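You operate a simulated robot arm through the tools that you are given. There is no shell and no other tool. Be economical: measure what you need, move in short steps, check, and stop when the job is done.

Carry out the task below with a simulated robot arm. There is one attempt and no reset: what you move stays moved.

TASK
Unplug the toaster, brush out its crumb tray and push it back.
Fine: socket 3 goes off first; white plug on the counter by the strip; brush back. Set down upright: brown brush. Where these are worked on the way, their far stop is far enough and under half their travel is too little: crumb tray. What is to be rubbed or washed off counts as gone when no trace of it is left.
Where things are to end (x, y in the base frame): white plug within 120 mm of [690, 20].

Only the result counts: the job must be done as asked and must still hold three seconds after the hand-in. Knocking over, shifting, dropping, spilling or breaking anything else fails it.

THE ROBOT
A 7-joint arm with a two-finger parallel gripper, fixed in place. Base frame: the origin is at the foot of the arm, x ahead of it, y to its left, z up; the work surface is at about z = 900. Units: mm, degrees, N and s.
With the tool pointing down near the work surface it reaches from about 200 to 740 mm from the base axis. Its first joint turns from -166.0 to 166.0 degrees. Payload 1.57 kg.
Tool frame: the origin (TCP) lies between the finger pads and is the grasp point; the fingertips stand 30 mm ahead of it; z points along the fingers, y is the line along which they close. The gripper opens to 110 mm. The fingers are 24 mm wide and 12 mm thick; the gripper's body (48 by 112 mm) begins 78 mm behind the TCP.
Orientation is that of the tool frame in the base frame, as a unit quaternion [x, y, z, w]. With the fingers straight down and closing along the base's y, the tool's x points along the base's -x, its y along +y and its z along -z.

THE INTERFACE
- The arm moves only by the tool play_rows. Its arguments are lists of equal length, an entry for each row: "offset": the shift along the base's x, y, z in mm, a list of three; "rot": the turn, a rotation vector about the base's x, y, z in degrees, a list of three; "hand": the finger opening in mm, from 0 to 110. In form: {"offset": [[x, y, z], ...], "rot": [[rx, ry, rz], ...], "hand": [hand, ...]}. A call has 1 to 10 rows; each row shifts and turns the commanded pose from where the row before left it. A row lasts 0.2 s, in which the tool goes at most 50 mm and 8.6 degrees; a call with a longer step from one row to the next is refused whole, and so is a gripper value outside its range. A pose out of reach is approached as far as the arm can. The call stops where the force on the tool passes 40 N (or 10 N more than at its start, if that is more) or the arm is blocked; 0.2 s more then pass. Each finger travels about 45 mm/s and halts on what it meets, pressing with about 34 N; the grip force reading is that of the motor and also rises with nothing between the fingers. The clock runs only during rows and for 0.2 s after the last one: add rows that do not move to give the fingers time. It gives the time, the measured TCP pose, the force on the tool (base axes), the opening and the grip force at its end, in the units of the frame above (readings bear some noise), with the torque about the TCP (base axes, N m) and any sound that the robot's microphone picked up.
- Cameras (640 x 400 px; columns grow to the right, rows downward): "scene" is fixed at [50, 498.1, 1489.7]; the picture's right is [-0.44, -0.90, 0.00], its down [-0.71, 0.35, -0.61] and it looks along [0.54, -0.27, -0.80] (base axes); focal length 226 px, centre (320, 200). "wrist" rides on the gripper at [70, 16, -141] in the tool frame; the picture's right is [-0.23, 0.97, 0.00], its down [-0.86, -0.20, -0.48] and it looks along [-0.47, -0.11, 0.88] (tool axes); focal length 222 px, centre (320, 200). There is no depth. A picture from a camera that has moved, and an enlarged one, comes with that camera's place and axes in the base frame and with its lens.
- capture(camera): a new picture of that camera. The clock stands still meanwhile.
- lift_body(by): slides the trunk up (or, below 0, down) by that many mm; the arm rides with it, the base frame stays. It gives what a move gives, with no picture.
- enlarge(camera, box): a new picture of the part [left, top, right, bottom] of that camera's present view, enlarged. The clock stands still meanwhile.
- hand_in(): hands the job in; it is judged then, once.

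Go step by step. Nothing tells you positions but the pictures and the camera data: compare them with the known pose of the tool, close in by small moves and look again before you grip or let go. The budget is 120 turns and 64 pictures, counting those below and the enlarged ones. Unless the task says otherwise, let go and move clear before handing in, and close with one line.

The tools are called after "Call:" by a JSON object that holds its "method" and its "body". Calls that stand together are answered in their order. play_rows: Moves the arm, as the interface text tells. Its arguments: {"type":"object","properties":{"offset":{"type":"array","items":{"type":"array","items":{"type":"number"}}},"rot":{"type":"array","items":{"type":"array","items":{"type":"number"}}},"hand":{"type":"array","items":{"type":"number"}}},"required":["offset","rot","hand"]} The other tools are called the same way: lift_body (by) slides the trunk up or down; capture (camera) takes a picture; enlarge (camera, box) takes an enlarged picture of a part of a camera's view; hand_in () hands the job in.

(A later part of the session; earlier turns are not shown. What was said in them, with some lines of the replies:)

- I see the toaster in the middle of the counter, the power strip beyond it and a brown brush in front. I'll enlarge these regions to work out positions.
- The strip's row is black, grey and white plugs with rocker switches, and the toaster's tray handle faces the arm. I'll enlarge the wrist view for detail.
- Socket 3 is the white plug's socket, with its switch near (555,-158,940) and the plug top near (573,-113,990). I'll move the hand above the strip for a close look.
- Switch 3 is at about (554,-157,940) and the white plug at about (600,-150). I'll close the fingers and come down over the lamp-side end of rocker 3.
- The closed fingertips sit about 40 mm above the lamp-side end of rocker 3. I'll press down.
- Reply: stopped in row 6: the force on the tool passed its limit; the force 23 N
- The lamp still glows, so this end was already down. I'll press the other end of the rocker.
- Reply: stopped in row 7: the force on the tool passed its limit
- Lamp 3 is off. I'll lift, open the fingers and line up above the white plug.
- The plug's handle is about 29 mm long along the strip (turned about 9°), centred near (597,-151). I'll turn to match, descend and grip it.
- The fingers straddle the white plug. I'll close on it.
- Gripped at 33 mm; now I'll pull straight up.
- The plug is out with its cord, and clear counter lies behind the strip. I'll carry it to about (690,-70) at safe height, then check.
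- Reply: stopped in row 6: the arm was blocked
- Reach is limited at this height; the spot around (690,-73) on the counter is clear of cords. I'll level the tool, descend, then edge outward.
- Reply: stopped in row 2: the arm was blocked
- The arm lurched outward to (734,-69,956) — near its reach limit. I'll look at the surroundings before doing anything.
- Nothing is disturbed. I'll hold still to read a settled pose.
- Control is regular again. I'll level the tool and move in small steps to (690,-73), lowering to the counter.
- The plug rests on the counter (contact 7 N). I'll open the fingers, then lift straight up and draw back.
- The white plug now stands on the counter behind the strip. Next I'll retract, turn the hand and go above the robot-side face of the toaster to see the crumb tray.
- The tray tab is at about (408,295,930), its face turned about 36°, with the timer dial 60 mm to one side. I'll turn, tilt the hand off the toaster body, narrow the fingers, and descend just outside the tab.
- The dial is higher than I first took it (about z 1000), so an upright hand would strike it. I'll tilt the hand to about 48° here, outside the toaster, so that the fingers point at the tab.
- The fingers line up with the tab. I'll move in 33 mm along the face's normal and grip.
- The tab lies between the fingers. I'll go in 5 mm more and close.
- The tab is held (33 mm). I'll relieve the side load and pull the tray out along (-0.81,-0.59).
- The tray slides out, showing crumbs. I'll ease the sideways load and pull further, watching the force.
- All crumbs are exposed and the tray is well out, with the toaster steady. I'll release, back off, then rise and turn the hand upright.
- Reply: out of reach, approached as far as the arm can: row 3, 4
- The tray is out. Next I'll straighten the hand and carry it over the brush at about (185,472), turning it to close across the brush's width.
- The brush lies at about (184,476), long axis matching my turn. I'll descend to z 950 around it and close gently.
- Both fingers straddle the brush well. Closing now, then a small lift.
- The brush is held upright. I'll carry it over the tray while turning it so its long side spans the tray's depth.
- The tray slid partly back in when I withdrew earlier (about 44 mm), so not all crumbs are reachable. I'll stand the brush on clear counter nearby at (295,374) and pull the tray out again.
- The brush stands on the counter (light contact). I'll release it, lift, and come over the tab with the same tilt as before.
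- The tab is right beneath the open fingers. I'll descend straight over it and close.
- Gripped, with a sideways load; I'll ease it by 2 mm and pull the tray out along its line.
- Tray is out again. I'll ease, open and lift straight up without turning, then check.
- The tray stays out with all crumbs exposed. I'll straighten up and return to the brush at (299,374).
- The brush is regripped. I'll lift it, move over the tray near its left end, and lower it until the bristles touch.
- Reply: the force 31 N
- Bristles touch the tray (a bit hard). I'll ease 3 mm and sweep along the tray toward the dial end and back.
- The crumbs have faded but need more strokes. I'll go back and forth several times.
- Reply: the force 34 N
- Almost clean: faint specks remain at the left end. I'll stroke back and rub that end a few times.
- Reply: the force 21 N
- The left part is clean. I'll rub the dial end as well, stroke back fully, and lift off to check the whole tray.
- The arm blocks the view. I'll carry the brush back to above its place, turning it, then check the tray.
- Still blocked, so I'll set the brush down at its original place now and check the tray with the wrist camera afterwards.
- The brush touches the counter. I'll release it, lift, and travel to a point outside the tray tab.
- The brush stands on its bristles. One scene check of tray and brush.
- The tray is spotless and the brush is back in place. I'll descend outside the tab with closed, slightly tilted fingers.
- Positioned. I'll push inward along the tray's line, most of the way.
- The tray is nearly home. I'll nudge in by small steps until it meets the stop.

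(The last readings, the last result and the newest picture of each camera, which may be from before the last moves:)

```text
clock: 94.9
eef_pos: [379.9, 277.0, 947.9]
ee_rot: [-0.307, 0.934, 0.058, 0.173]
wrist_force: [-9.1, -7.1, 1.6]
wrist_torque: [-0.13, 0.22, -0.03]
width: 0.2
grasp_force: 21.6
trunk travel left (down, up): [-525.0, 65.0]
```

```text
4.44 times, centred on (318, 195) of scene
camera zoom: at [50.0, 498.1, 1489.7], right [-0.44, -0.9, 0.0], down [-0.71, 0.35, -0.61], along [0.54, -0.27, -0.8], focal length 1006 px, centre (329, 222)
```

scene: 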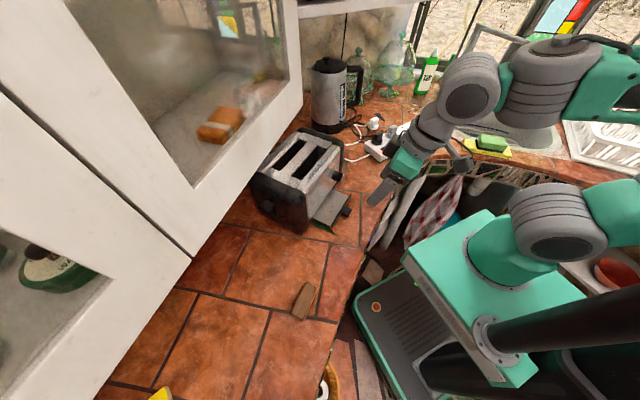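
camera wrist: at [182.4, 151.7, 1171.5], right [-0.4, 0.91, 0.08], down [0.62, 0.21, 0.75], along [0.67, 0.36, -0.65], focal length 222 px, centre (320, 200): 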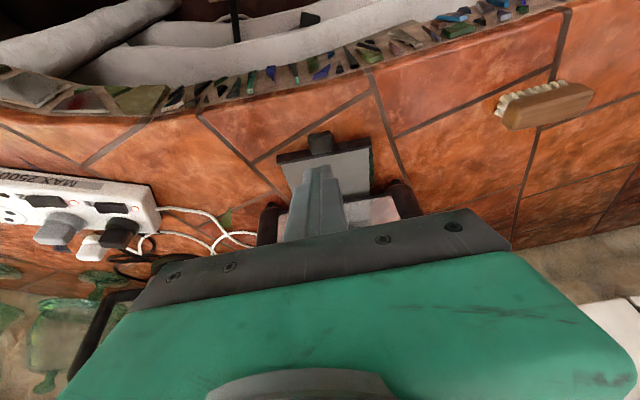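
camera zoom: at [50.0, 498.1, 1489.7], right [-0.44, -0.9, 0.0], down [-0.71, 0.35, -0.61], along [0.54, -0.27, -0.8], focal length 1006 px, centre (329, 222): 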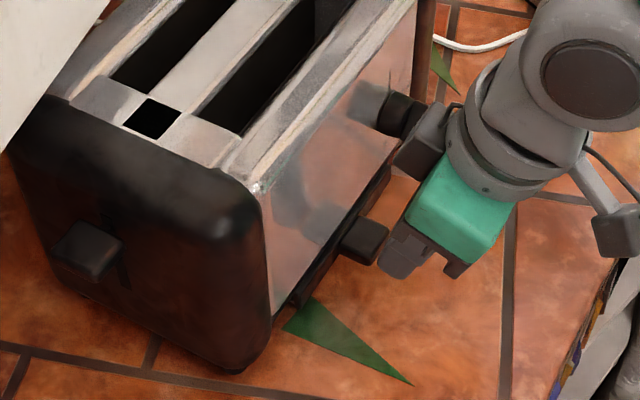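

The tray is home and the toaster sits as at the start. I'll draw back and rise clear.

Call:
{"method": "play_rows", "body": {"offset": [[-4, -3, 0], [-12, -9, 0], [-16, -12, 10], [-10, -8, 40], [0, 0, 45], [0, 0, 45], [0, 0, 45], [0, 0, 0]], "rot": [[0, 0, 0], [0, 0, 0], [0, 0, 0], [0, 0, 0], [0, 0, 0], [0, 0, 0], [0, 0, 0], [0, 0, 0]], "hand": [0, 0, 0, 0, 0, 0, 0, 0]}}

Call:
{"method": "enlarge", "body": {"camera": "scene", "box": [240, 60, 460, 330]}}

```text
clock: 96.7
eef_pos: [340.4, 246.1, 1134.7]
ee_rot: [-0.307, 0.934, 0.057, 0.172]
wrist_force: [-0.3, -0.3, -0.3]
wrist_torque: [-0.03, 0.0, 0.03]
width: 0.1
grasp_force: 21.1
trunk travel left (down, up): [-525.0, 65.0]
```

```text
1.48 times, centred on (350, 195) of scene
camera zoom: at [50.0, 498.1, 1489.7], right [-0.44, -0.9, 0.0], down [-0.71, 0.35, -0.61], along [0.54, -0.27, -0.8], focal length 335 px, centre (276, 207)
```

zoom: 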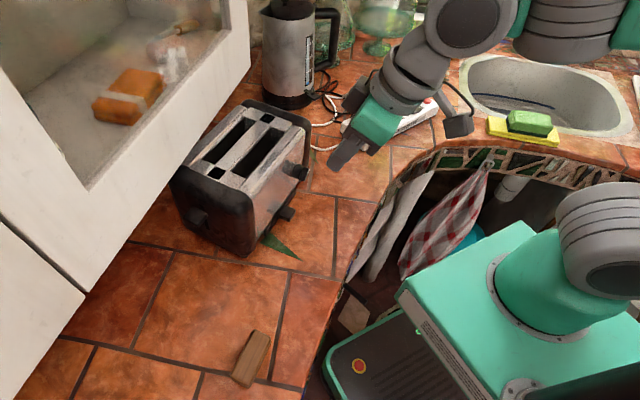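

The tray is closed, the brush stands in its place, the plug rests behind the strip and the arm is clear. I'm handing in.

Call:
{"method": "hand_in", "body": {}}

```text
The job is handed in.
```

I switched socket 3 off, then pulled the white plug and stood it on the counter behind the strip at about (693, -72). That is roughly 92 mm from the target. I brushed the crumb tray until no crumbs showed and pushed it back in. The brush is back upright in its place. The toaster shifted by a few millimetres while I pulled the tray, and the final push brought it back to about where it started.
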